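You operate a simulated robot arm through the tools that you are given. There is no shell and no other tool. Be economical: measure what you need, move in short steps, check, and stop when the job is done.

The job below is to be done with a simulated two-armed robot. You get a single attempt, and the scene is never put back.

TASK
Wipe up the spill on the top of the long white table with the blue towel and put it back.

The check looks at the end state, three seconds after you hand in, the way a careful person would. Anything else that was tipped, shoved, dropped, spilled or broken makes it a failure. Flat cloth is picked up by pressing the open fingertips on it (5 to 10 N) and closing them slowly along it; thin cloth reads only 2 to 8 mm in the jaws.

THE ROBOT
Two 7-joint arms with two-finger parallel grippers on one trunk, on a base that drives. Base frame: it is fixed to the floor where the robot stands at the start and does not move with it; the origin is under the middle of the robot, x ahead of it, y to its left, z up. Units: m, rad, N and s.
The left shoulder is at the start at [0.05, 0.168, 1.057], the right one opposite. With the tool pointing down near the work surface each hand reaches from about 0.1 to 0.66 m from the robot's upright axis, wherever it stands, measured 20 degrees to its own side. Payload 1.57 kg a hand.
The tool frame of a hand sits at the grasp point between the pads (the TCP): z along the fingers, y along the line on which they close. The tips reach 0.03 m beyond it. Largest opening 0.08 m; finger width 0.017, thickness 0.012; the body of the gripper, 0.04 by 0.082 m, starts 0.08 m behind the TCP.
Orientation is that of the tool frame in the base frame, as a unit quaternion [w, x, y, z]. With the fingers straight down and closing along the base's y, the tool's x points along the base's -x, its y along +y and its z along -z.

THE INTERFACE
- The arms move only by the tool jog_arm. It takes "left_moves", "right_moves" or both (then of equal length, played together; a hand with none holds still); each is a list of rows, each a list of 7 numbers: the shift along the tool's x, y, z in m, then the turn, a rotation vector about the tool's x, y, z in rad, then the gripper command, from -1 (fully open) to 1 (shut), values between in proportion. In form: [[x, y, z, ax, ay, az, grip], ...]. A call has 1 to 8 rows; each row is the pose to reach, as a shift and turn from the pose commanded when the call began, along the tool's axes at that moment. A row lasts 0.2 s, in which the tool goes at most 0.05 m and 0.15 rad; a call with a longer step from one row to the next is refused whole, and so is a gripper value outside its range. Where a pose cannot be reached the arm comes as near as it can. A force on the tool above 40 N (or 10 N above the force at the start of the call, whichever is more), or a blocked arm, ends the call early, and 0.2 s more pass. Each finger travels about 0.045 m/s and halts on what it meets, pressing with about 42 N; the grip force reading is that of the motor and also rises with nothing between the fingers. The clock runs only during rows and for 0.2 s after the last one: add rows that repeat a pose to give the fingers time. The reply holds the time, the measured pose of the TCP, the force on the tool along the base axes, the opening and the grip force, in the units named above and with some noise, with the torque about the TCP (base axes, N m) and any sound that the robot's microphone picked up, and new pictures: "show" is both (left out), scene, wrist or none (wrist: the cameras of the hands that moved).
- Cameras (640 x 400 px; columns grow to the right, rows downward): "scene" is now at [0.1143, -0.0443, 1.2641]; the picture's right is [-0.51, -0.86, 0.00], its down [-0.53, 0.31, -0.79] and it looks along [0.68, -0.40, -0.62] (base axes); focal length 256 px, centre (320, 200). "left" rides on the left gripper at [0.072, 0.007, -0.122] in its tool frame; the picture's right is [-0.09, 1.00, 0.00], its down [-0.84, -0.08, -0.54] and it looks along [-0.54, -0.05, 0.84] (tool axes); focal length 238 px, centre (320, 200). "right" rides on the right gripper at [0.072, -0.007, -0.122] in its tool frame; the picture's right is [0.09, 1.00, 0.00], its down [-0.84, 0.08, -0.54] and it looks along [-0.54, 0.05, 0.84] (tool axes); focal length 238 px, centre (320, 200). There is no depth. A picture from a camera that has moved, and an enlarged one, comes with that camera's place and axes in the base frame and with its lens.
- move_column(by): slides the trunk up (or, below 0, down) by that many m; the arms and the scene camera ride with it, the base frame stays. It gives what a move gives, with no picture.
- roll_base(legs): drives the robot by 1 to 6 legs, each [ahead, left, turn to the left] in m, m and rad, along the robot's own axes; the way and the turn of a leg run together, so that a leg with both is an arc; at most 1.5 m and 3.142 rad a leg. The arms and the cameras ride along, it lands a little off, and it stops where it bumps. It gives what a move gives, and a new picture of the scene camera.
- pan_tilt(pan, tilt): turns the head with the scene camera to pan (to the left, within 1.396 rad either way) and tilt (down, from -0.506 to 1.204), counted from straight ahead of the robot. It gives what a move gives, and a new picture of the scene camera.
- inspect(camera, box): a new picture of the part [left, top, right, bottom] of that camera's present view, enlarged. The clock stands still meanwhile.
- finish_job(): hands the job in; it is judged then, once.

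Work in short steps. Places have to be worked out from the pictures, the camera data and where the tool is seen: move nearer, look again, correct. Check each grasp and each placing, and mend what went wrong. You have 120 turns and 260 pictures in all, those below and enlarged ones among them. Open the grippers and draw the arms clear of the work before you hand the job in, unless the task says otherwise; then end with one line.

The tools are called by a JSON object that holds its "op" and its "data". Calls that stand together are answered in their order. jog_arm: Moves the arms, as the interface text tells. Its arguments: {"type":"object","properties":{"left_moves":{"type":"array"},"right_moves":{"type":"array"},"show":{"type":"string","enum":["both","scene","wrist","none"]}},"required":[]} The other tools are called the same way: move_column (by) slides the trunk up or down; roll_base (legs) drives the base; pan_tilt (pan, tilt) turns the head that bears the scene camera; inspect (camera, box) takes an enlarged picture of a part of a camera's view; finish_job () hands the job in.

At the start:

```text
time_s: 0.0
left_position: [0.4029, -0.079, 0.9198]
left_ee_rot: [0.0, -0.001, 1.0, 0.0]
left_ft_force: [0.1, 0.3, 0.3]
left_wrist_torque: [-0.01, 0.01, 0.01]
left_finger_gap: 0.0801
left_grip_force: 0.2
right_position: [0.3448, -0.3933, 1.0303]
right_ee_rot: [0.001, 0.0, 1.0, 0.0]
right_ft_force: [0.1, -1.0, -0.8]
right_wrist_torque: [0.01, 0.02, 0.02]
right_finger_gap: 0.0798
right_grip_force: 0.1
trunk travel left (down, up): [-0.225, 0.218]
robot x, y, heading: [-0.0004, 0.0011, -0.002]
head pan, tilt: [-0.532, 0.663]
```

scene: 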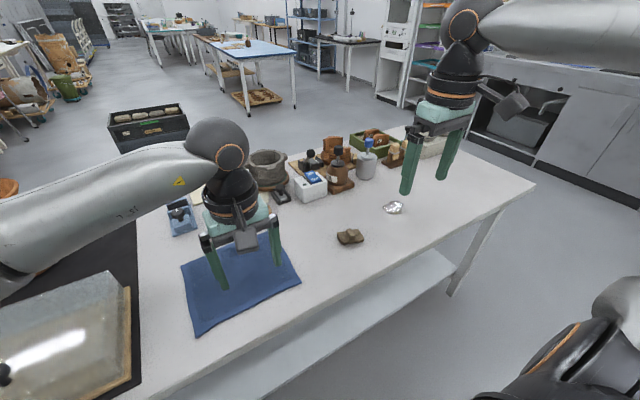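
right: 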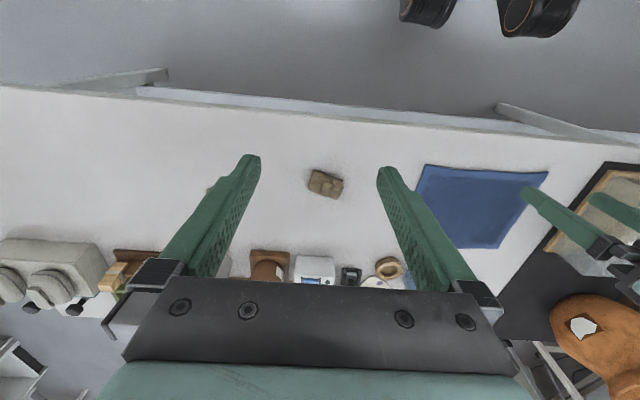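
left: 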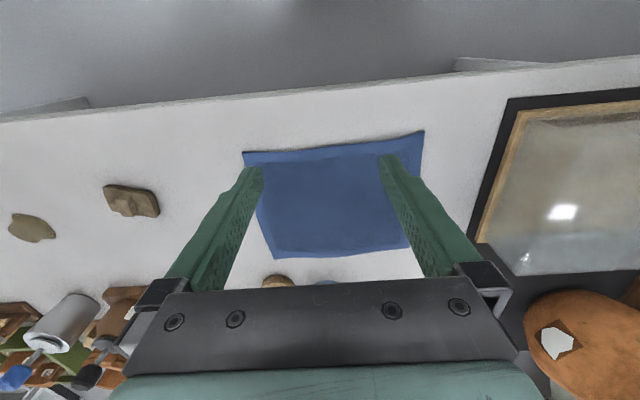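

The towel lies under the left hand; a shiny patch at scene (393,207) may be the spill and the brown lump an object. I look closer.

{"op": "inspect", "data": {"camera": "scene", "box": [320, 170, 440, 260]}}

{"op": "inspect", "data": {"camera": "scene", "box": [150, 120, 450, 340]}}

{"op": "inspect", "data": {"camera": "left", "box": [0, 150, 200, 280]}}

```text
4.44 times, centred on (380, 215) of scene
camera zoom: at [0.1143, -0.0443, 1.2641], right [-0.51, -0.86, 0.0], down [-0.53, 0.31, -0.79], along [0.68, -0.4, -0.62], focal length 1138 px, centre (53, 133)
```

zoom: 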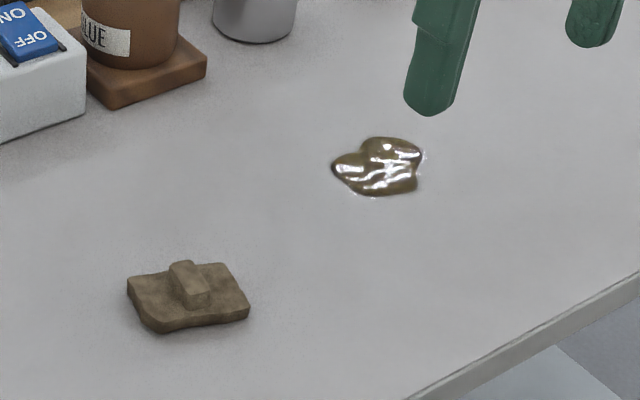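

```text
1.82 times, centred on (300, 230) of scene
camera zoom: at [0.1143, -0.0443, 1.2641], right [-0.51, -0.86, 0.0], down [-0.53, 0.31, -0.79], along [0.68, -0.4, -0.62], focal length 465 px, centre (356, 146)
```

zoom: 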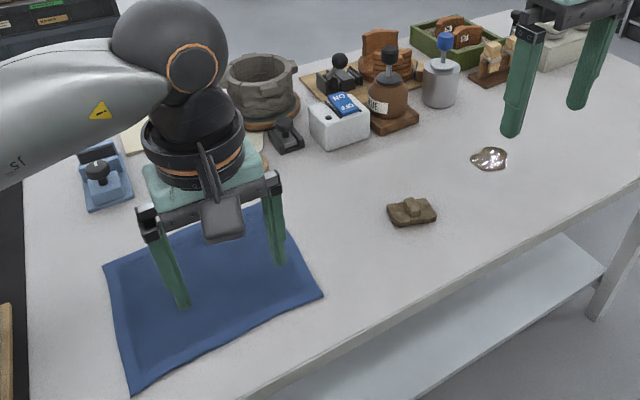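

```text
3.08 times, centred on (100, 215) of left
camera zoom: at [0.3315, -0.0738, 1.0421], right [0.09, 1.0, 0.0], down [0.84, -0.08, 0.54], along [0.54, -0.05, -0.84], focal length 733 px, centre (997, 154)
```

zoom: 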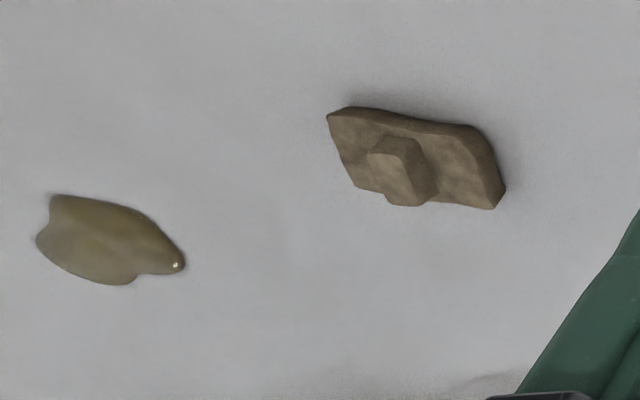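

Towel is about x 0.455–0.69, y −0.205–0.07; the spill is near (0.572, −0.625); a block lies at (0.54, −0.40). Plan: both hands grip the towel's near edge near its corners, lift it, and drive right. First I bring both hands above the near corners.

{"op": "jog_arm", "data": {"left_moves": [[-0.009, 0.015, 0.0175, 0, 0, 0, -0.25], [-0.018, 0.03, 0.035, 0, 0, 0, -0.25], [-0.027, 0.045, 0.0525, 0, 0, 0, -0.25], [-0.036, 0.06, 0.07, 0, 0, 0, -0.25], [-0.045, 0.075, 0.0875, 0, 0, 0, -0.25], [-0.054, 0.09, 0.105, 0, 0, 0, -0.25], [-0.063, 0.105, 0.1225, 0, 0, 0, -0.25], [-0.072, 0.12, 0.14, 0, 0, 0, -0.25]], "right_moves": [[-0.016, 0.027, 0.031, 0, 0, 0, -0.25], [-0.032, 0.054, 0.0625, 0, 0, 0, -0.25], [-0.049, 0.082, 0.094, 0, 0, 0, -0.25], [-0.065, 0.109, 0.125, 0, 0, 0, -0.25], [-0.081, 0.136, 0.156, 0, 0, 0, -0.25], [-0.098, 0.164, 0.1875, 0, 0, 0, -0.25], [-0.114, 0.191, 0.219, 0, 0, 0, -0.25], [-0.13, 0.218, 0.25, 0, 0, 0, -0.25]]}}

{"op": "pan_tilt", "data": {"pan": -0.2, "tilt": 0.85}}

```text
time_s: 1.8
left_position: [0.4751, 0.0393, 0.7811]
left_ee_rot: [0.001, -0.001, 1.0, 0.0]
left_ft_force: [0.3, -0.5, 0.4]
left_wrist_torque: [-0.03, -0.02, 0.02]
left_finger_gap: 0.05
left_grip_force: 0.0
right_position: [0.4565, -0.1963, 0.7981]
right_ee_rot: [0.001, -0.001, 1.0, 0.0]
right_ft_force: [0.2, -1.2, 0.6]
right_wrist_torque: [-0.01, -0.01, -0.02]
right_finger_gap: 0.0499
right_grip_force: 0.0
right hand out of reach, approached as far as the arm can: row 8
trunk travel left (down, up): [-0.225, 0.218]
robot x, y, heading: [0.0032, 0.0005, -0.001]
head pan, tilt: [-0.532, 0.663]
camera scene: at [0.1142, -0.0442, 1.2642], right [-0.51, -0.86, 0.0], down [-0.53, 0.31, -0.79], along [0.68, -0.4, -0.62], focal length 256 px, centre (320, 200)
camera right: at [0.3844, -0.201, 0.9185], right [-0.09, 1.0, 0.0], down [0.84, 0.08, 0.54], along [0.54, 0.05, -0.84], focal length 238 px, centre (320, 200)
camera left: at [0.4036, 0.0454, 0.9037], right [0.09, 1.0, 0.0], down [0.84, -0.08, 0.54], along [0.54, -0.05, -0.84], focal length 238 px, centre (320, 200)
```

scene: 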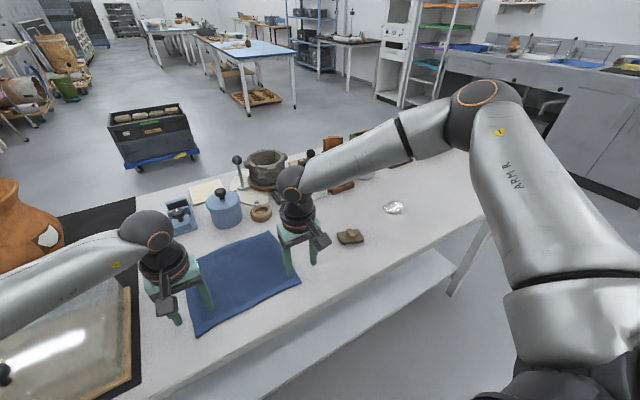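
right: 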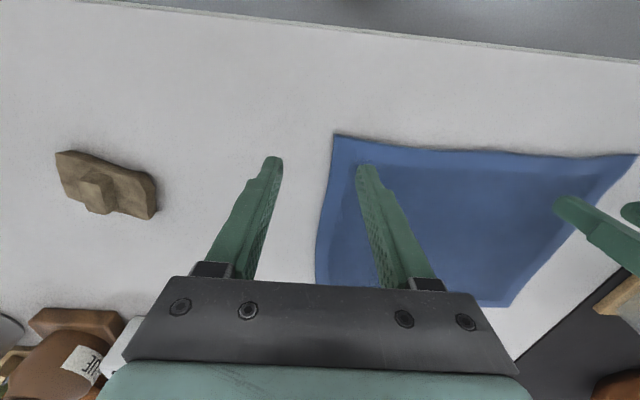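
left: 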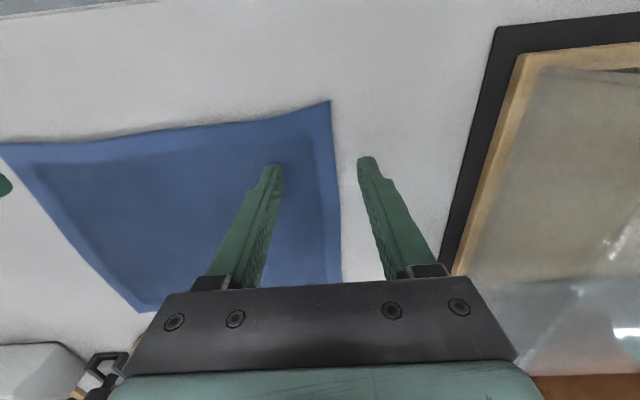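

```text
time_s: 2.6
left_position: [0.4752, 0.0385, 0.7817]
left_ee_rot: [-0.001, -0.001, 1.0, 0.0]
left_ft_force: [0.2, 0.1, 0.4]
left_wrist_torque: [0.02, 0.03, -0.02]
left_finger_gap: 0.0501
left_grip_force: 0.0
right_position: [0.456, -0.1952, 0.7978]
right_ee_rot: [0.0, 0.0, 1.0, 0.0]
right_ft_force: [0.1, -0.5, 0.0]
right_wrist_torque: [0.02, 0.0, -0.03]
right_finger_gap: 0.0498
right_grip_force: 0.1
trunk travel left (down, up): [-0.225, 0.218]
robot x, y, heading: [-0.0029, -0.0009, 0.002]
head pan, tilt: [-0.201, 0.85]
camera scene: at [0.1165, -0.0161, 1.2487], right [-0.2, -0.98, 0.0], down [-0.74, 0.15, -0.66], along [0.65, -0.13, -0.75], focal length 256 px, centre (320, 200)
```

scene: 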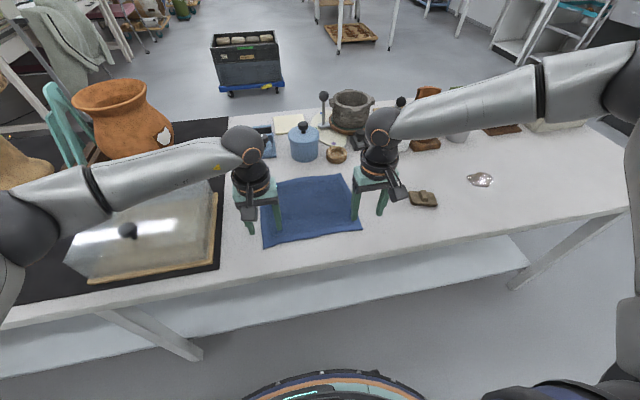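

From close pictures the towel is x 0.447–0.673, y −0.182–0.05. I set hands at x≈0.468, y 0.01 and −0.142, at height 0.78.

{"op": "jog_arm", "data": {"left_moves": [[0.003, -0.015, 0, 0, 0, 0, -0.25], [0.006, -0.029, 0, 0, 0, 0, -0.25], [0.006, -0.029, 0, 0, 0, 0, -0.25]], "right_moves": [[0, 0.02, 0.0, 0, 0, 0, -0.25], [0.0, 0.034, 0, 0, 0, 0, -0.25], [0.0, 0.034, 0, 0, 0, 0, -0.25]]}}

```text
time_s: 3.4
left_position: [0.4683, 0.0108, 0.7809]
left_ee_rot: [0.001, -0.001, 1.0, 0.0]
left_ft_force: [-0.5, -0.2, 0.6]
left_wrist_torque: [0.04, 0.01, 0.0]
left_finger_gap: 0.0503
left_grip_force: 0.0
right_position: [0.4464, -0.1815, 0.8059]
right_ee_rot: [0.001, 0.0, 1.0, 0.0]
right_ft_force: [-0.1, 0.8, -0.5]
right_wrist_torque: [-0.02, -0.01, 0.02]
right_finger_gap: 0.0502
right_grip_force: 0.0
right hand out of reach, approached as far as the arm can: row 1, 2, 3
trunk travel left (down, up): [-0.225, 0.218]
robot x, y, heading: [-0.0038, 0.0028, -0.0]
head pan, tilt: [-0.201, 0.85]
camera scene: at [0.1165, -0.0161, 1.2487], right [-0.2, -0.98, 0.0], down [-0.74, 0.15, -0.66], along [0.65, -0.13, -0.75], focal length 256 px, centre (320, 200)
camera right: at [0.3739, -0.1865, 0.9274], right [-0.09, 1.0, 0.0], down [0.84, 0.08, 0.54], along [0.54, 0.05, -0.84], focal length 238 px, centre (320, 200)
camera left: at [0.3966, 0.0166, 0.9033], right [0.09, 1.0, 0.0], down [0.84, -0.08, 0.54], along [0.54, -0.05, -0.84], focal length 238 px, centre (320, 200)
```

scene: 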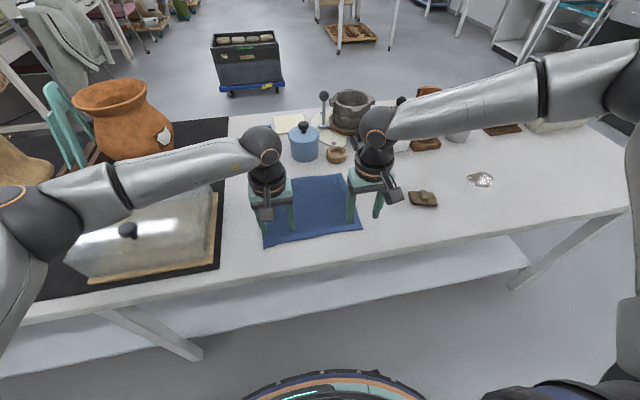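
right: 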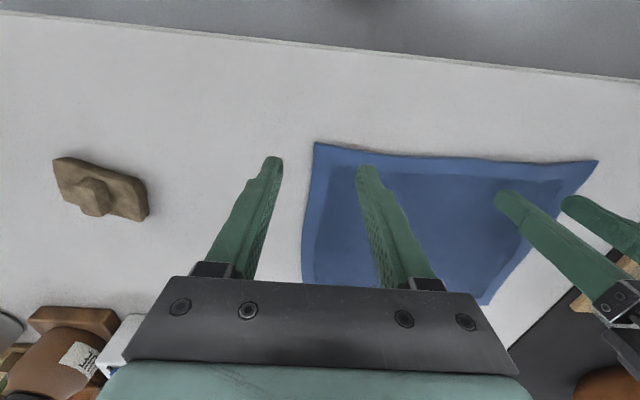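
left: 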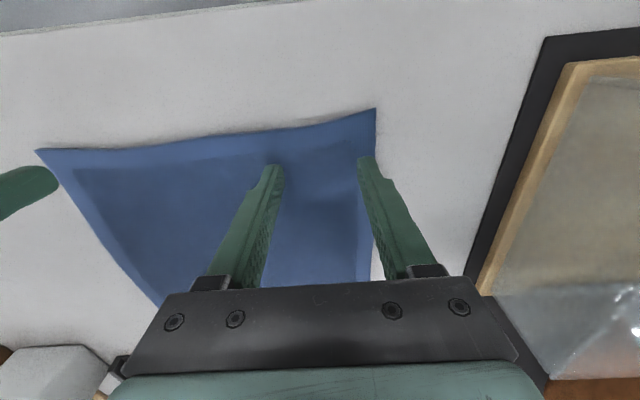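

The right hand is held back at a joint limit when moving inward. I try turning its tool counter-clockwise (seen from above) to relieve it while heading for (0.468, −0.145).

{"op": "jog_arm", "data": {"right_moves": [[0, 0, 0, 0, 0, -0.13, -0.25], [0, 0, 0, 0, 0, -0.26, -0.25], [0, 0, 0, 0, 0, -0.39, -0.25], [0, 0.0, 0, 0, 0, -0.4, -0.25]], "show": "none"}}

```text
time_s: 4.4
left_position: [0.4692, 0.0109, 0.7818]
left_ee_rot: [0.001, -0.001, 1.0, -0.001]
left_ft_force: [-0.5, 0.3, -0.7]
left_wrist_torque: [-0.01, -0.02, 0.02]
left_finger_gap: 0.0501
left_grip_force: 0.0
right_position: [0.4455, -0.1806, 0.8063]
right_ee_rot: [0.0, -0.2, 0.98, 0.0]
right_ft_force: [0.1, -0.4, 0.2]
right_wrist_torque: [0.0, -0.01, 0.02]
right_finger_gap: 0.0501
right_grip_force: 0.0
trunk travel left (down, up): [-0.225, 0.218]
robot x, y, heading: [-0.0002, 0.0029, 0.005]
head pan, tilt: [-0.201, 0.85]
```

Turn done. Now I move on to the target with the turned tool.

{"op": "jog_arm", "data": {"right_moves": [[-0.017, 0.013, 0.013, 0, 0, 0, -0.25], [-0.035, 0.0255, 0.026, 0, 0, 0, -0.25], [-0.035, 0.0255, 0.026, 0, 0, 0, -0.25]], "show": "wrist"}}

```text
time_s: 5.2
left_position: [0.4685, 0.01, 0.7815]
left_ee_rot: [0.0, 0.0, 1.0, 0.0]
left_ft_force: [0.4, 0.6, 0.2]
left_wrist_torque: [0.04, 0.01, -0.02]
left_finger_gap: 0.0502
left_grip_force: 0.1
right_position: [0.4425, -0.1787, 0.805]
right_ee_rot: [0.001, -0.199, 0.98, 0.0]
right_ft_force: [0.0, -0.1, 0.2]
right_wrist_torque: [-0.01, 0.02, 0.01]
right_finger_gap: 0.0501
right_grip_force: 0.1
right hand out of reach, approached as far as the arm can: row 1, 2, 3
trunk travel left (down, up): [-0.225, 0.218]
robot x, y, heading: [0.0002, 0.0006, 0.005]
head pan, tilt: [-0.201, 0.85]
camera right: at [0.3785, -0.212, 0.9261], right [-0.47, 0.88, 0.0], down [0.74, 0.4, 0.54], along [0.48, 0.26, -0.84], focal length 238 px, centre (320, 200)
```

right: 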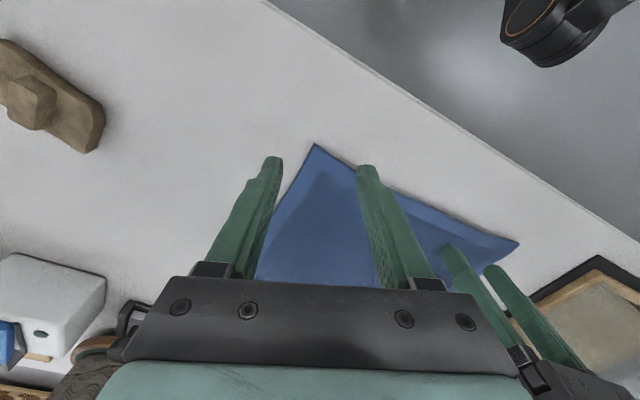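

Still blocked, so it isn't the wrist. I'll retreat up and outward, undo the turn, and then shift the robot left so the right hand works further out to its side, where it started.

{"op": "jog_arm", "data": {"left_moves": [[0, -0.02, -0.04, 0, 0, 0, -0.25], [0, -0.04, -0.08, 0, 0, 0, -0.25], [0, -0.07, -0.1, 0, 0, 0, -0.25], [0, -0.09, -0.1, 0, 0, 0, -0.25]], "right_moves": [[0.014, -0.034, -0.025, 0, 0, 0.13, -0.25], [0.028, -0.068, -0.05, 0, 0, 0.26, -0.25], [0.042, -0.102, -0.075, 0, 0, 0.39, -0.25], [0.05, -0.12, -0.1, 0, 0, 0.4, -0.25]], "show": "none"}}

{"op": "roll_base", "data": {"legs": [[0, 0.13, 0]]}}

```text
time_s: 6.2
left_position: [0.4688, -0.0787, 0.8811]
left_ee_rot: [0.0, -0.002, 1.0, 0.001]
left_ft_force: [-0.8, 0.6, 0.6]
left_wrist_torque: [-0.03, -0.01, -0.02]
left_finger_gap: 0.05
left_grip_force: 0.1
right_position: [0.4408, -0.3101, 0.904]
right_ee_rot: [0.001, 0.001, 1.0, 0.001]
right_ft_force: [-0.4, 0.0, 0.9]
right_wrist_torque: [0.06, 0.04, -0.01]
right_finger_gap: 0.0499
right_grip_force: 0.0
trunk travel left (down, up): [-0.225, 0.218]
robot x, y, heading: [-0.0011, -0.0023, 0.004]
head pan, tilt: [-0.201, 0.85]
```

```text
time_s: 7.5
left_position: [0.47, 0.0543, 0.8805]
left_ee_rot: [0.0, -0.002, 1.0, 0.0]
left_ft_force: [-0.5, 0.8, 0.6]
left_wrist_torque: [-0.04, -0.02, 0.0]
left_finger_gap: 0.0499
left_grip_force: 0.0
right_position: [0.4425, -0.1793, 0.905]
right_ee_rot: [0.0, -0.001, 1.0, 0.0]
right_ft_force: [-1.3, -0.7, -0.8]
right_wrist_torque: [-0.04, -0.02, 0.0]
right_finger_gap: 0.0499
right_grip_force: 0.0
trunk travel left (down, up): [-0.225, 0.218]
robot x, y, heading: [0.0006, 0.1303, 0.002]
head pan, tilt: [-0.201, 0.85]
camera scene: at [0.1164, 0.115, 1.2487], right [-0.2, -0.98, 0.0], down [-0.74, 0.15, -0.66], along [0.65, -0.13, -0.75], focal length 256 px, centre (320, 200)
```

scene: 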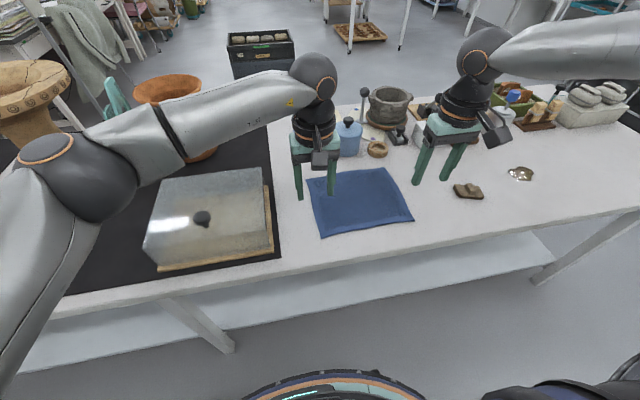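

Shifted. Now both hands go to the near-edge grip points at z≈0.77.

{"op": "jog_arm", "data": {"left_moves": [[0, -0.011, 0.025, 0, 0, 0, -0.25], [0.001, -0.022, 0.055, 0, 0, 0, -0.25], [0.002, -0.033, 0.085, 0, 0, 0, -0.25], [0.002, -0.044, 0.11, 0, 0, 0, -0.25], [0.002, -0.044, 0.11, 0, 0, 0, -0.25]], "right_moves": [[-0.007, 0.01, 0.035, 0, 0, 0, -0.25], [-0.014, 0.02, 0.07, 0, 0, 0, -0.25], [-0.02, 0.03, 0.105, 0, 0, 0, -0.25], [-0.026, 0.037, 0.135, 0, 0, 0, -0.25], [-0.026, 0.037, 0.135, 0, 0, 0, -0.25]], "show": "wrist"}}

```text
time_s: 8.7
left_position: [0.4654, 0.0092, 0.7729]
left_ee_rot: [0.003, -0.002, 1.0, -0.001]
left_ft_force: [1.8, 0.4, 8.5]
left_wrist_torque: [0.06, -0.07, 0.02]
left_finger_gap: 0.0501
left_grip_force: 0.0
right_position: [0.4685, -0.14, 0.7733]
right_ee_rot: [0.005, -0.001, 1.0, 0.0]
right_ft_force: [0.1, -5.1, 26.0]
right_wrist_torque: [-0.18, 0.01, -0.05]
right_finger_gap: 0.0496
right_grip_force: 0.1
trunk travel left (down, up): [-0.225, 0.218]
robot x, y, heading: [0.0, 0.1308, 0.002]
head pan, tilt: [-0.201, 0.85]
camera right: at [0.3961, -0.1442, 0.8933], right [-0.09, 1.0, 0.0], down [0.83, 0.08, 0.55], along [0.55, 0.05, -0.84], focal length 238 px, centre (320, 200)
camera left: at [0.3941, 0.0164, 0.8949], right [0.09, 1.0, 0.0], down [0.83, -0.07, 0.55], along [0.54, -0.05, -0.84], focal length 238 px, centre (320, 200)
```

right: 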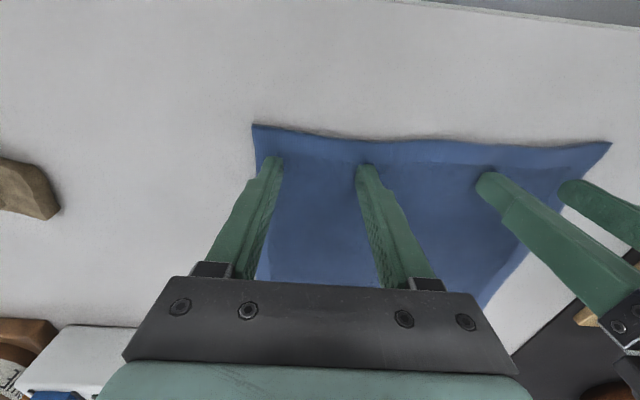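
left: 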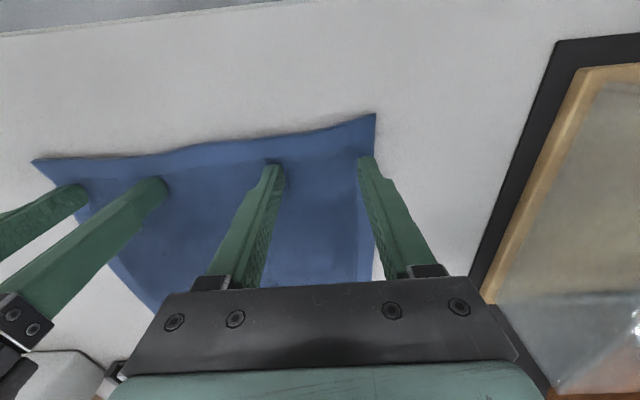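

The tips touch at TCP z≈0.775, so the table top is really at about 0.743; this puts the towel at x 0.438–0.61, y −0.185–0.049, spill at ≈(0.535, −0.563), block at ≈(0.49, −0.363). I ease the right press a bit and close both grippers slowly.

{"op": "jog_arm", "data": {"left_moves": [[0, 0, 0, 0, 0, 0, -0.25], [0, 0, 0, 0, 0, 0, -0.05], [0, 0, 0, 0, 0, 0, 0.15], [0, 0, 0, 0, 0, 0, 0.35], [0, 0, 0, 0, 0, 0, 0.55], [0, 0, 0, 0, 0, 0, 0.75], [0, 0, 0, 0, 0, 0, 1], [0, 0, 0, 0, 0, 0, 1]], "right_moves": [[0, 0, -0.0025, 0, 0, 0, -0.25], [0, 0, -0.0025, 0, 0, 0, -0.05], [0, 0, -0.0025, 0, 0, 0, 0.15], [0, 0, -0.0025, 0, 0, 0, 0.35], [0, 0, -0.0025, 0, 0, 0, 0.55], [0, 0, -0.0025, 0, 0, 0, 0.75], [0, 0, -0.0025, 0, 0, 0, 1], [0, 0, -0.0025, 0, 0, 0, 1]], "show": "wrist"}}

```text
time_s: 10.5
left_position: [0.4652, 0.0099, 0.7734]
left_ee_rot: [0.0, -0.002, 1.0, -0.003]
left_ft_force: [0.2, -13.4, 19.4]
left_wrist_torque: [-0.45, 0.07, 0.06]
left_finger_gap: 0.0074
left_grip_force: 26.7
right_position: [0.467, -0.1386, 0.7728]
right_ee_rot: [0.002, -0.001, 1.0, 0.001]
right_ft_force: [0.8, 12.5, 12.1]
right_wrist_torque: [0.37, -0.02, -0.03]
right_finger_gap: 0.0059
right_grip_force: 26.2
trunk travel left (down, up): [-0.225, 0.218]
robot x, y, heading: [0.0042, 0.1304, 0.002]
head pan, tilt: [-0.201, 0.85]
camera right: at [0.3952, -0.1441, 0.8943], right [-0.1, 1.0, 0.0], down [0.83, 0.08, 0.55], along [0.54, 0.05, -0.84], focal length 238 px, centre (320, 200)
camera left: at [0.3931, 0.0154, 0.8947], right [0.09, 1.0, 0.0], down [0.84, -0.07, 0.54], along [0.54, -0.05, -0.84], focal length 238 px, centre (320, 200)
```

right: 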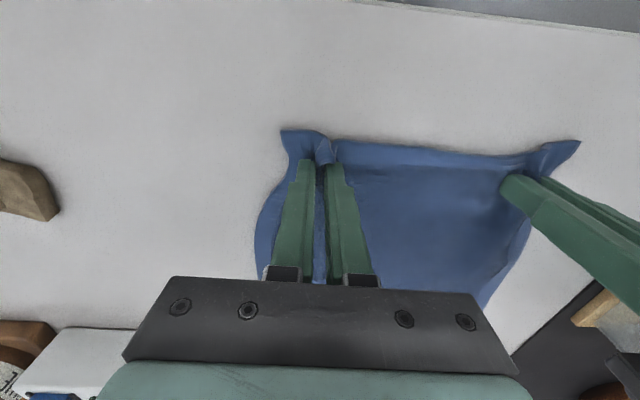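
left: 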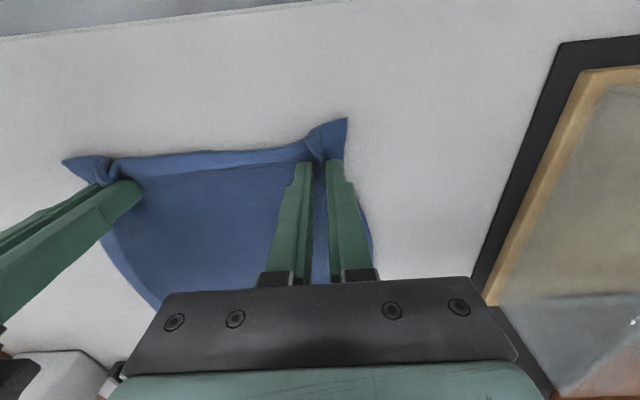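

Both folds are held (gaps 7.4 and 5.9 mm). I lift straight up 0.24 m.

{"op": "jog_arm", "data": {"left_moves": [[0, 0, -0.02, 0, 0, 0, 1], [0, 0, -0.05, 0, 0, 0, 1], [0, 0, -0.085, 0, 0, 0, 1], [0, 0, -0.12, 0, 0, 0, 1], [0, 0, -0.155, 0, 0, 0, 1], [0, 0, -0.19, 0, 0, 0, 1], [0, 0, -0.22, 0, 0, 0, 1], [0, 0, -0.24, 0, 0, 0, 1]], "right_moves": [[0, 0, -0.02, 0, 0, 0, 1], [0, 0, -0.05, 0, 0, 0, 1], [0, 0, -0.085, 0, 0, 0, 1], [0, 0, -0.12, 0, 0, 0, 1], [0, 0, -0.155, 0, 0, 0, 1], [0, 0, -0.19, 0, 0, 0, 1], [0, 0, -0.22, 0, 0, 0, 1], [0, 0, -0.24, 0, 0, 0, 1]], "show": "scene"}}

```text
time_s: 12.3
left_position: [0.4665, 0.01, 1.0117]
left_ee_rot: [0.001, -0.001, 1.0, -0.003]
left_ft_force: [0.0, -17.4, 0.0]
left_wrist_torque: [-0.55, -0.01, -0.06]
left_finger_gap: 0.0048
left_grip_force: 25.3
right_position: [0.4669, -0.1411, 1.0097]
right_ee_rot: [0.001, -0.002, 1.0, 0.0]
right_ft_force: [0.6, 17.2, 0.2]
right_wrist_torque: [0.56, -0.03, -0.1]
right_finger_gap: 0.0054
right_grip_force: 25.4
trunk travel left (down, up): [-0.225, 0.218]
robot x, y, heading: [0.0031, 0.131, -0.002]
head pan, tilt: [-0.201, 0.85]
camera scene: at [0.116, 0.1147, 1.2487], right [-0.2, -0.98, 0.0], down [-0.74, 0.15, -0.66], along [0.65, -0.13, -0.75], focal length 256 px, centre (320, 200)
```

scene: 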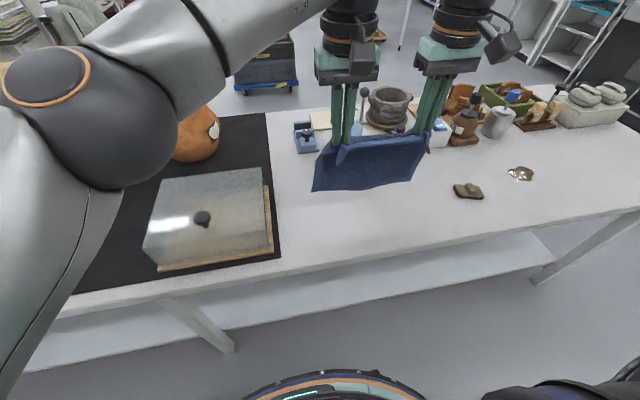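

Towel hangs well between the hands, clear of everything. I ease the tension slightly and drive 0.50 m right.

{"op": "jog_arm", "data": {"left_moves": [[0, -0.006, 0, 0, 0, 0, 1], [0, -0.006, 0, 0, 0, 0, 1]], "right_moves": [[0, 0.006, 0, 0, 0, 0, 1], [0, 0.006, 0, 0, 0, 0, 1]], "show": "none"}}

{"op": "roll_base", "data": {"legs": [[0, -0.25, 0], [0, -0.25, 0]]}}

```text
time_s: 12.9
left_position: [0.4658, 0.0106, 1.0116]
left_ee_rot: [0.001, -0.003, 1.0, 0.0]
left_ft_force: [-0.9, -9.9, -0.2]
left_wrist_torque: [-0.35, 0.0, -0.06]
left_finger_gap: 0.0047
left_grip_force: 25.2
left hand out of reach, approached as far as the arm can: row 1, 2
right_position: [0.4672, -0.1367, 1.0102]
right_ee_rot: [0.001, 0.0, 1.0, 0.0]
right_ft_force: [0.1, 10.9, 0.5]
right_wrist_torque: [0.32, -0.03, -0.04]
right_finger_gap: 0.0047
right_grip_force: 25.0
trunk travel left (down, up): [-0.225, 0.218]
robot x, y, heading: [-0.0015, 0.1347, 0.001]
head pan, tilt: [-0.201, 0.85]
```

```text
time_s: 16.2
left_position: [0.4678, -0.4954, 1.0114]
left_ee_rot: [0.0, -0.002, 1.0, -0.001]
left_ft_force: [-0.9, -9.1, 0.3]
left_wrist_torque: [-0.27, 0.01, -0.04]
left_finger_gap: 0.0046
left_grip_force: 25.3
right_position: [0.4699, -0.6414, 1.0109]
right_ee_rot: [0.0, -0.002, 1.0, -0.001]
right_ft_force: [0.3, 8.5, 0.0]
right_wrist_torque: [0.33, -0.02, -0.04]
right_finger_gap: 0.0046
right_grip_force: 24.9
trunk travel left (down, up): [-0.225, 0.218]
robot x, y, heading: [-0.0026, -0.3742, -0.001]
head pan, tilt: [-0.201, 0.85]
camera scene: at [0.1179, -0.3904, 1.2487], right [-0.2, -0.98, 0.0], down [-0.74, 0.15, -0.66], along [0.65, -0.13, -0.75], focal length 256 px, centre (320, 200)
```

scene: 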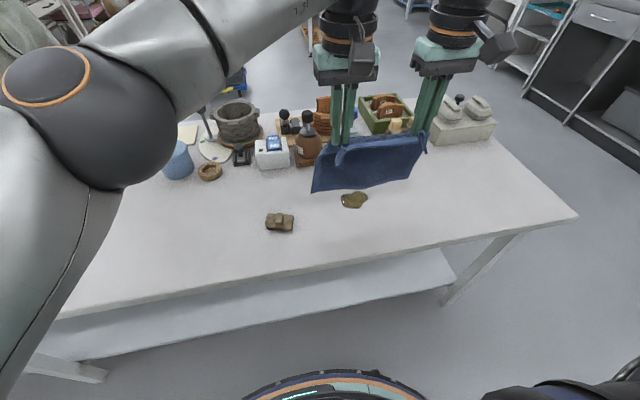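

Spill confirmed at ≈(0.538, −0.566), block at ≈(0.497, −0.368); towel is centred on the spill in y. I drive 0.07 m ahead so the hem can be laid beyond the spill with reach to spare.

{"op": "roll_base", "data": {"legs": [[0.07, 0, 0]]}}

{"op": "jog_arm", "data": {"left_moves": [[-0.01, 0, 0.02, 0, 0, 0, 1], [-0.02, 0, 0.04, 0, 0, 0, 1], [-0.03, 0, 0.06, 0, 0, 0, 1], [-0.04, 0, 0.08, 0, 0, 0, 1], [-0.04, 0, 0.08, 0, 0, 0, 1]], "right_moves": [[-0.01, 0, 0.02, 0, 0, 0, 1], [-0.02, 0, 0.04, 0, 0, 0, 1], [-0.03, 0, 0.06, 0, 0, 0, 1], [-0.04, 0, 0.08, 0, 0, 0, 1], [-0.04, 0, 0.08, 0, 0, 0, 1]]}}

```text
time_s: 17.2
left_position: [0.5388, -0.4952, 1.0102]
left_ee_rot: [-0.001, -0.002, 1.0, -0.001]
left_ft_force: [0.4, -6.9, -1.3]
left_wrist_torque: [-0.26, 0.03, -0.04]
left_finger_gap: 0.0047
left_grip_force: 25.1
right_position: [0.5409, -0.6402, 1.0097]
right_ee_rot: [0.0, -0.002, 1.0, 0.0]
right_ft_force: [-0.1, 8.3, 0.2]
right_wrist_torque: [0.25, -0.01, 0.0]
right_finger_gap: 0.0049
right_grip_force: 25.7
trunk travel left (down, up): [-0.225, 0.218]
robot x, y, heading: [0.0737, -0.374, 0.006]
head pan, tilt: [-0.201, 0.85]
camera scene: at [0.1889, -0.3897, 1.2486], right [-0.2, -0.98, 0.0], down [-0.74, 0.15, -0.66], along [0.65, -0.13, -0.75], focal length 256 px, centre (320, 200)
```

scene: 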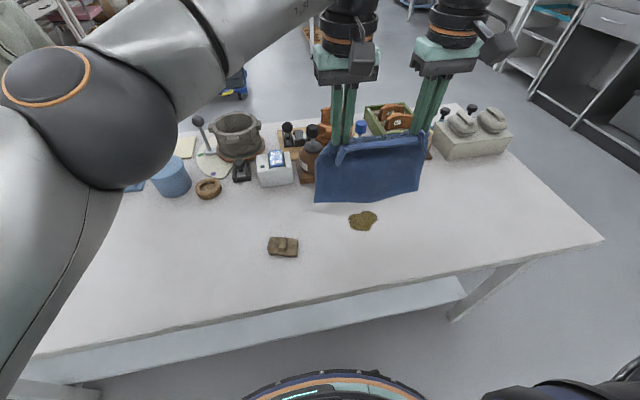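

```text
time_s: 18.4
left_position: [0.5746, -0.4842, 0.9353]
left_ee_rot: [0.001, 0.0, 1.0, -0.005]
left_ft_force: [0.5, -22.5, -0.8]
left_wrist_torque: [-0.71, 0.0, -0.08]
left_finger_gap: 0.005
left_grip_force: 25.2
left hand out of reach, approached as far as the arm can: row 2, 3, 4, 5
right_position: [0.5794, -0.6391, 0.9296]
right_ee_rot: [-0.001, -0.003, 1.0, 0.004]
right_ft_force: [-0.6, 23.0, 1.2]
right_wrist_torque: [0.66, 0.02, -0.07]
right_finger_gap: 0.0063
right_grip_force: 25.9
trunk travel left (down, up): [-0.225, 0.218]
robot x, y, heading: [0.0745, -0.3741, 0.004]
head pan, tilt: [-0.201, 0.85]
camera scene: at [0.1883, -0.3896, 1.2487], right [-0.2, -0.98, 0.0], down [-0.74, 0.15, -0.66], along [0.65, -0.13, -0.75], focal length 256 px, centre (320, 200)
camera right: at [0.5086, -0.6453, 1.0517], right [-0.1, 1.0, 0.01], down [0.84, 0.08, 0.54], along [0.54, 0.06, -0.84], focal length 238 px, centre (320, 200)
camera left: at [0.5022, -0.477, 1.056], right [0.09, 1.0, -0.01], down [0.84, -0.07, 0.54], along [0.54, -0.06, -0.84], focal length 238 px, centre (320, 200)
```

scene: 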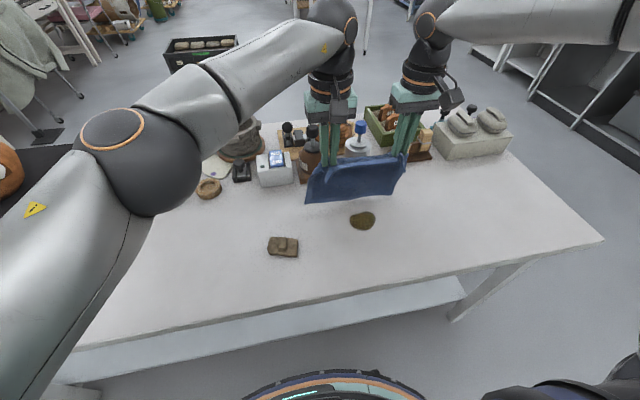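
right: 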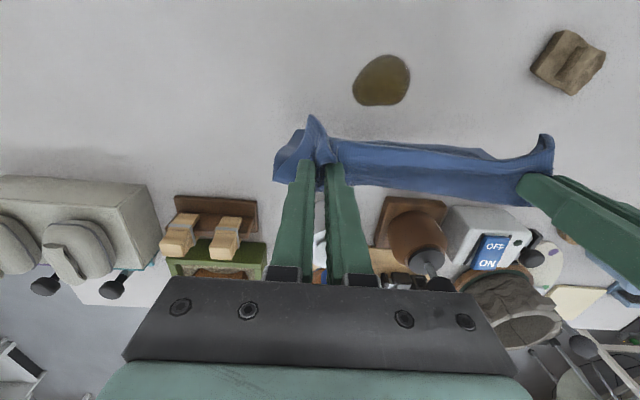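
left: 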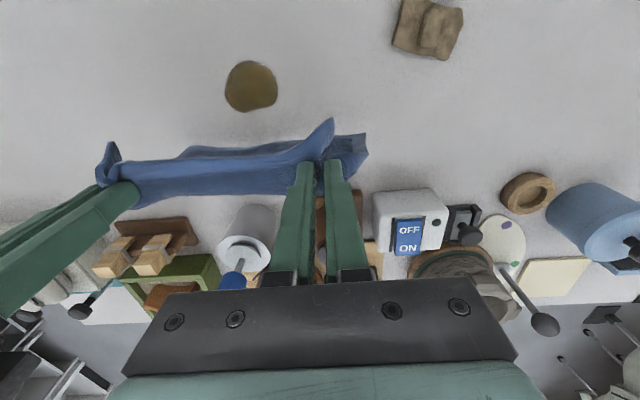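

Towel hem is just above the table past the spill. I lower while pulling back toward the robot, laying the cloth across the spill.

{"op": "jog_arm", "data": {"left_moves": [[0.0, -0.003, 0.03, 0, 0, 0, 1], [0.02, -0.006, 0.06, 0, 0, 0, 1], [0.045, -0.008, 0.085, 0, 0, 0, 1], [0.07, -0.008, 0.11, 0, 0, 0, 1], [0.095, -0.008, 0.13, 0, 0, 0, 1], [0.105, -0.008, 0.15, 0, 0, 0, 1], [0.105, -0.008, 0.15, 0, 0, 0, 1]], "right_moves": [[0.0, 0.0, 0.03, 0, 0, 0, 1], [0.02, 0.0, 0.06, 0, 0, 0, 1], [0.045, 0, 0.085, 0, 0, 0, 1], [0.07, 0, 0.11, 0, 0, 0, 1], [0.095, 0, 0.13, 0, 0, 0, 1], [0.105, 0, 0.145, 0, 0, 0, 1], [0.105, 0, 0.145, 0, 0, 0, 1]]}}

```text
time_s: 20.0
left_position: [0.4675, -0.4913, 0.7847]
left_ee_rot: [0.002, -0.002, 1.0, -0.002]
left_ft_force: [-0.1, -11.9, 0.0]
left_wrist_torque: [-0.39, 0.01, -0.03]
left_finger_gap: 0.0045
left_grip_force: 25.0
right_position: [0.4758, -0.6404, 0.7863]
right_ee_rot: [0.001, -0.002, 1.0, 0.001]
right_ft_force: [0.8, 11.4, 0.1]
right_wrist_torque: [0.37, 0.0, -0.07]
right_finger_gap: 0.0049
right_grip_force: 25.2
trunk travel left (down, up): [-0.225, 0.218]
robot x, y, heading: [0.0719, -0.3691, 0.0]
head pan, tilt: [-0.201, 0.85]
camera scene: at [0.1882, -0.3897, 1.2487], right [-0.2, -0.98, 0.0], down [-0.74, 0.15, -0.66], along [0.65, -0.13, -0.75], focal length 256 px, centre (320, 200)
camera right: at [0.4033, -0.6466, 0.9074], right [-0.1, 1.0, 0.0], down [0.84, 0.08, 0.54], along [0.54, 0.05, -0.84], focal length 238 px, centre (320, 200)
camera left: at [0.3959, -0.486, 0.9066], right [0.09, 1.0, 0.0], down [0.84, -0.07, 0.54], along [0.54, -0.05, -0.84], focal length 238 px, centre (320, 200)
```

scene: 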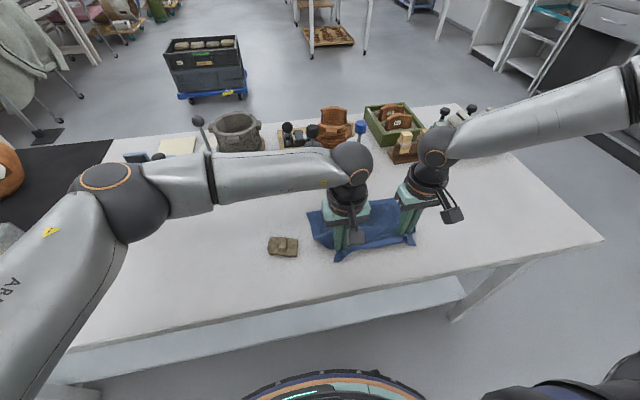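
right: 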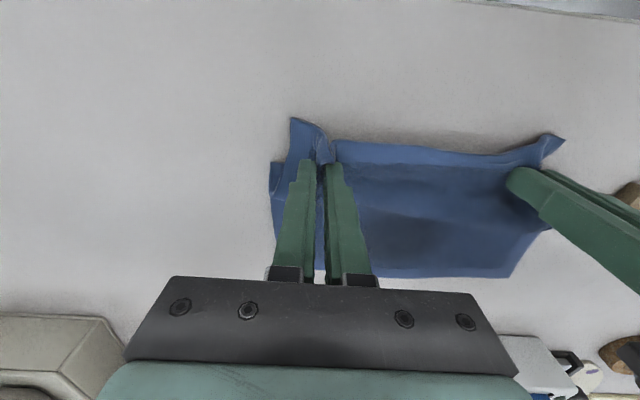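
left: 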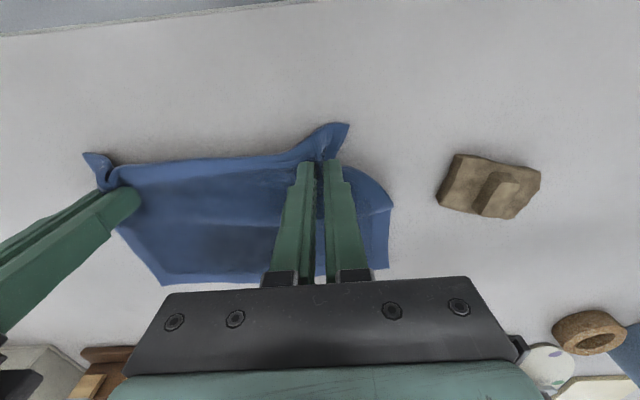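

The towel covers the spill and a dark wet spot shows through. Now I lower, release both folds, and raise, so I can rub with pressure over the spot.

{"op": "jog_arm", "data": {"left_moves": [[0, -0.003, 0.008, 0, 0, 0, 1], [0, -0.004, 0.008, 0, 0, 0, 0.6], [0, -0.004, 0.008, 0, 0, 0, 0.3], [0, -0.004, 0.008, 0, 0, 0, 0.3], [0, -0.004, -0.03, 0, 0, 0, 0.3], [0, -0.004, -0.07, 0, 0, 0, 0.3], [0, -0.004, -0.11, 0, 0, 0, 0.3]], "right_moves": [[0, 0.003, 0.008, 0, 0, 0, 1], [0, 0.004, 0.008, 0, 0, 0, 0.6], [0, 0.004, 0.008, 0, 0, 0, 0.3], [0, 0.004, 0.008, 0, 0, 0, 0.3], [0, 0.004, -0.03, 0, 0, 0, 0.3], [0, 0.004, -0.07, 0, 0, 0, 0.3], [0, 0.004, -0.11, 0, 0, 0, 0.3]]}}

```text
time_s: 21.6
left_position: [0.4657, -0.4932, 0.8928]
left_ee_rot: [0.001, -0.002, 1.0, 0.0]
left_ft_force: [0.1, 0.1, -0.1]
left_wrist_torque: [-0.02, 0.01, -0.02]
left_finger_gap: 0.0281
left_grip_force: 0.1
right_position: [0.4754, -0.6385, 0.8987]
right_ee_rot: [0.0, -0.002, 1.0, 0.0]
right_ft_force: [0.4, -0.2, -0.4]
right_wrist_torque: [0.0, 0.01, 0.03]
right_finger_gap: 0.0283
right_grip_force: 0.0
trunk travel left (down, up): [-0.225, 0.218]
robot x, y, heading: [0.0718, -0.3748, 0.007]
head pan, tilt: [-0.201, 0.85]
camera scene: at [0.1879, -0.3896, 1.2487], right [-0.2, -0.98, 0.0], down [-0.74, 0.15, -0.66], along [0.65, -0.13, -0.75], focal length 256 px, centre (320, 200)
camera right: at [0.4029, -0.6452, 1.0191], right [-0.1, 1.0, 0.0], down [0.84, 0.08, 0.54], along [0.54, 0.05, -0.84], focal length 238 px, centre (320, 200)
camera left: at [0.3937, -0.4874, 1.0148], right [0.09, 1.0, 0.0], down [0.84, -0.07, 0.54], along [0.54, -0.05, -0.84], focal length 238 px, centre (320, 200)
```

scene: 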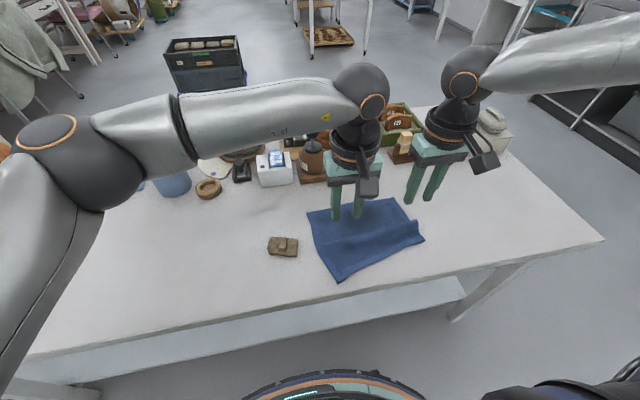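
right: 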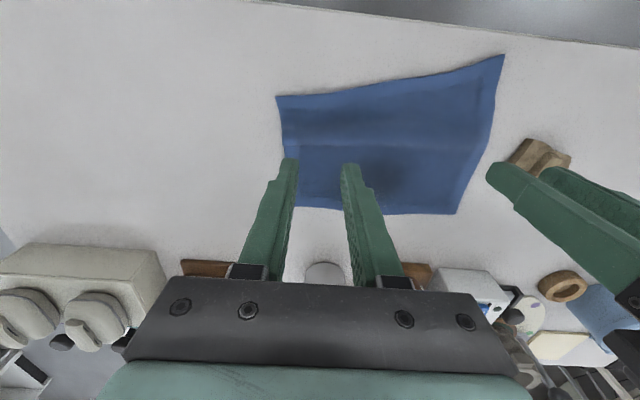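
left: 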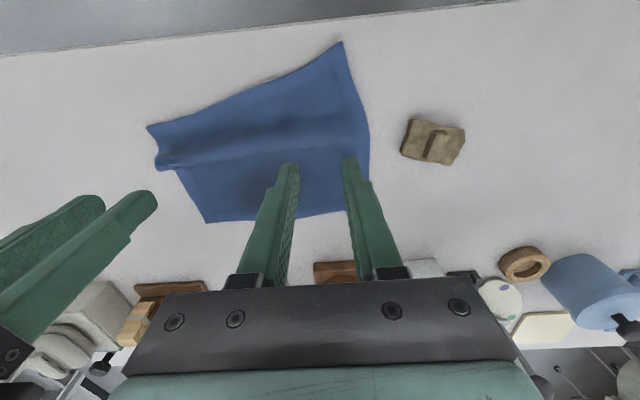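

Towel lies flat with the wet spot near (0.538, −0.566). I shift the base left 0.12 m so the right hand has good reach to press there.

{"op": "roll_base", "data": {"legs": [[0, 0.12, 0]]}}

{"op": "jog_arm", "data": {"left_moves": [[0.02, 0.03, -0.03, 0, 0, 0, 0.3], [0.04, 0.06, -0.05, 0, 0, 0, 0.3], [0.05, 0.09, -0.05, 0, 0, 0, 0.3], [0.05, 0.1, -0.05, 0, 0, 0, 0.3]], "right_moves": [[-0.015, -0.012, 0.02, 0, 0, 0, 1], [-0.03, -0.024, 0.04, 0, 0, 0, 1], [-0.045, -0.036, 0.065, 0, 0, 0, 1], [-0.06, -0.046, 0.09, 0, 0, 0, 1]], "show": "wrist"}}

```text
time_s: 22.8
left_position: [0.4661, -0.3735, 0.8918]
left_ee_rot: [0.0, -0.001, 1.0, -0.002]
left_ft_force: [0.0, 0.3, -0.4]
left_wrist_torque: [0.02, 0.02, 0.0]
left_finger_gap: 0.0281
left_grip_force: 0.0
right_position: [0.4748, -0.5192, 0.897]
right_ee_rot: [-0.001, -0.001, 1.0, 0.001]
right_ft_force: [0.3, 0.8, 0.6]
right_wrist_torque: [-0.02, 0.0, -0.03]
right_finger_gap: 0.0279
right_grip_force: 0.1
trunk travel left (down, up): [-0.225, 0.218]
robot x, y, heading: [0.0719, -0.2521, 0.002]
head pan, tilt: [-0.201, 0.85]
camera scene: at [0.1878, -0.269, 1.2487], right [-0.2, -0.98, 0.0], down [-0.74, 0.15, -0.66], along [0.65, -0.13, -0.75], focal length 256 px, centre (320, 200)
```

scene: 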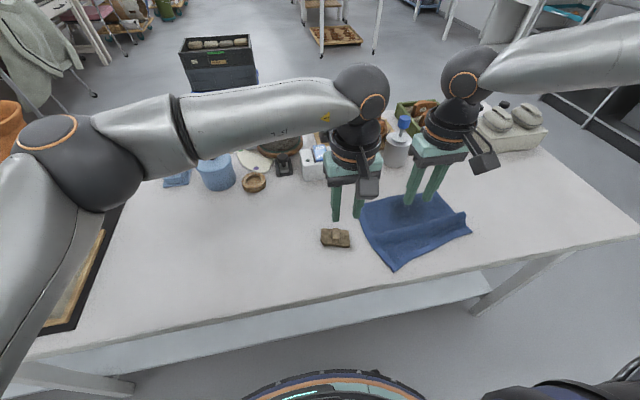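

```text
time_s: 23.8
left_position: [0.4134, -0.2741, 0.9424]
left_ee_rot: [0.0, -0.002, 1.0, -0.001]
left_ft_force: [-0.2, -0.5, 0.1]
left_wrist_torque: [0.01, -0.02, 0.0]
left_finger_gap: 0.0275
left_grip_force: 0.2
right_position: [0.535, -0.5663, 0.8055]
right_ee_rot: [0.001, -0.003, 1.0, 0.0]
right_ft_force: [0.4, 0.1, 0.0]
right_wrist_torque: [0.01, 0.01, 0.02]
right_finger_gap: 0.0
right_grip_force: 21.7
trunk travel left (down, up): [-0.225, 0.218]
robot x, y, heading: [0.0719, -0.2536, 0.003]
head pan, tilt: [-0.201, 0.85]
camera right: at [0.4627, -0.5725, 0.9264], right [-0.1, 1.0, 0.0], down [0.84, 0.08, 0.54], along [0.54, 0.05, -0.84], focal length 238 px, centre (320, 200)
camera left: at [0.3417, -0.2676, 1.0636], right [0.09, 1.0, 0.0], down [0.84, -0.07, 0.54], along [0.54, -0.05, -0.84], focal length 238 px, centre (320, 200)
```

right: 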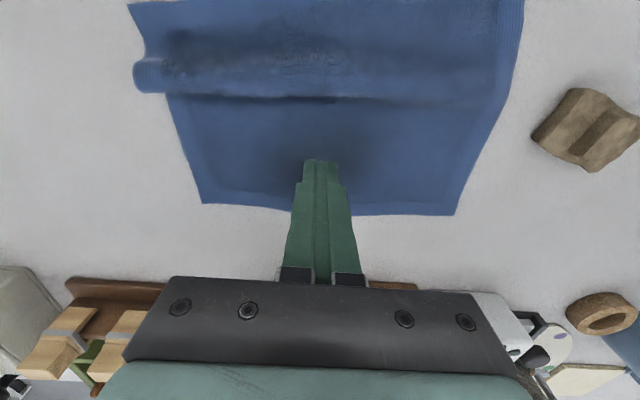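
left: 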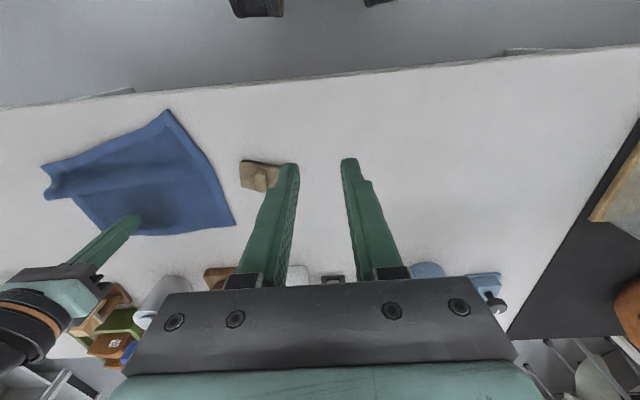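

The fingertips are above the wet spot. I press down gently and make small rubbing strokes.

{"op": "jog_arm", "data": {"right_moves": [[0, 0, 0.02, 0, 0, 0, 1], [0, 0, 0.031, 0, 0, 0, 1], [-0.02, 0, 0.031, 0, 0, 0, 1], [0.015, 0.02, 0.031, 0, 0, 0, 1], [0.025, 0, 0.031, 0, 0, 0, 1], [0.0, -0.025, 0.031, 0, 0, 0, 1], [-0.02, -0.01, 0.031, 0, 0, 0, 1], [0, 0, 0.031, 0, 0, 0, 1]], "show": "wrist"}}

```text
time_s: 25.6
left_position: [0.4139, -0.2745, 0.9415]
left_ee_rot: [0.001, -0.002, 1.0, -0.001]
left_ft_force: [0.6, 0.1, -0.7]
left_wrist_torque: [0.0, -0.01, 0.02]
left_finger_gap: 0.028
left_grip_force: 0.0
right_position: [0.5359, -0.5645, 0.776]
right_ee_rot: [0.001, -0.002, 1.0, 0.0]
right_ft_force: [0.2, 0.7, 0.1]
right_wrist_torque: [0.0, -0.02, -0.04]
right_finger_gap: 0.0
right_grip_force: 21.4
trunk travel left (down, up): [-0.225, 0.218]
robot x, y, heading: [0.0709, -0.251, 0.006]
head pan, tilt: [-0.201, 0.85]
camera right: at [0.4643, -0.57, 0.8972], right [-0.1, 1.0, 0.0], down [0.84, 0.08, 0.54], along [0.54, 0.05, -0.84], focal length 238 px, centre (320, 200)
```

right: 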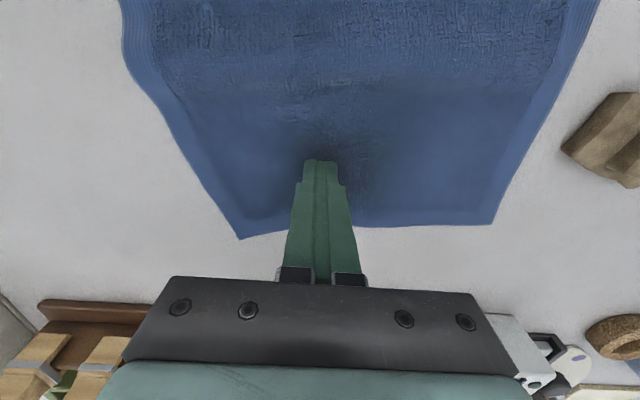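

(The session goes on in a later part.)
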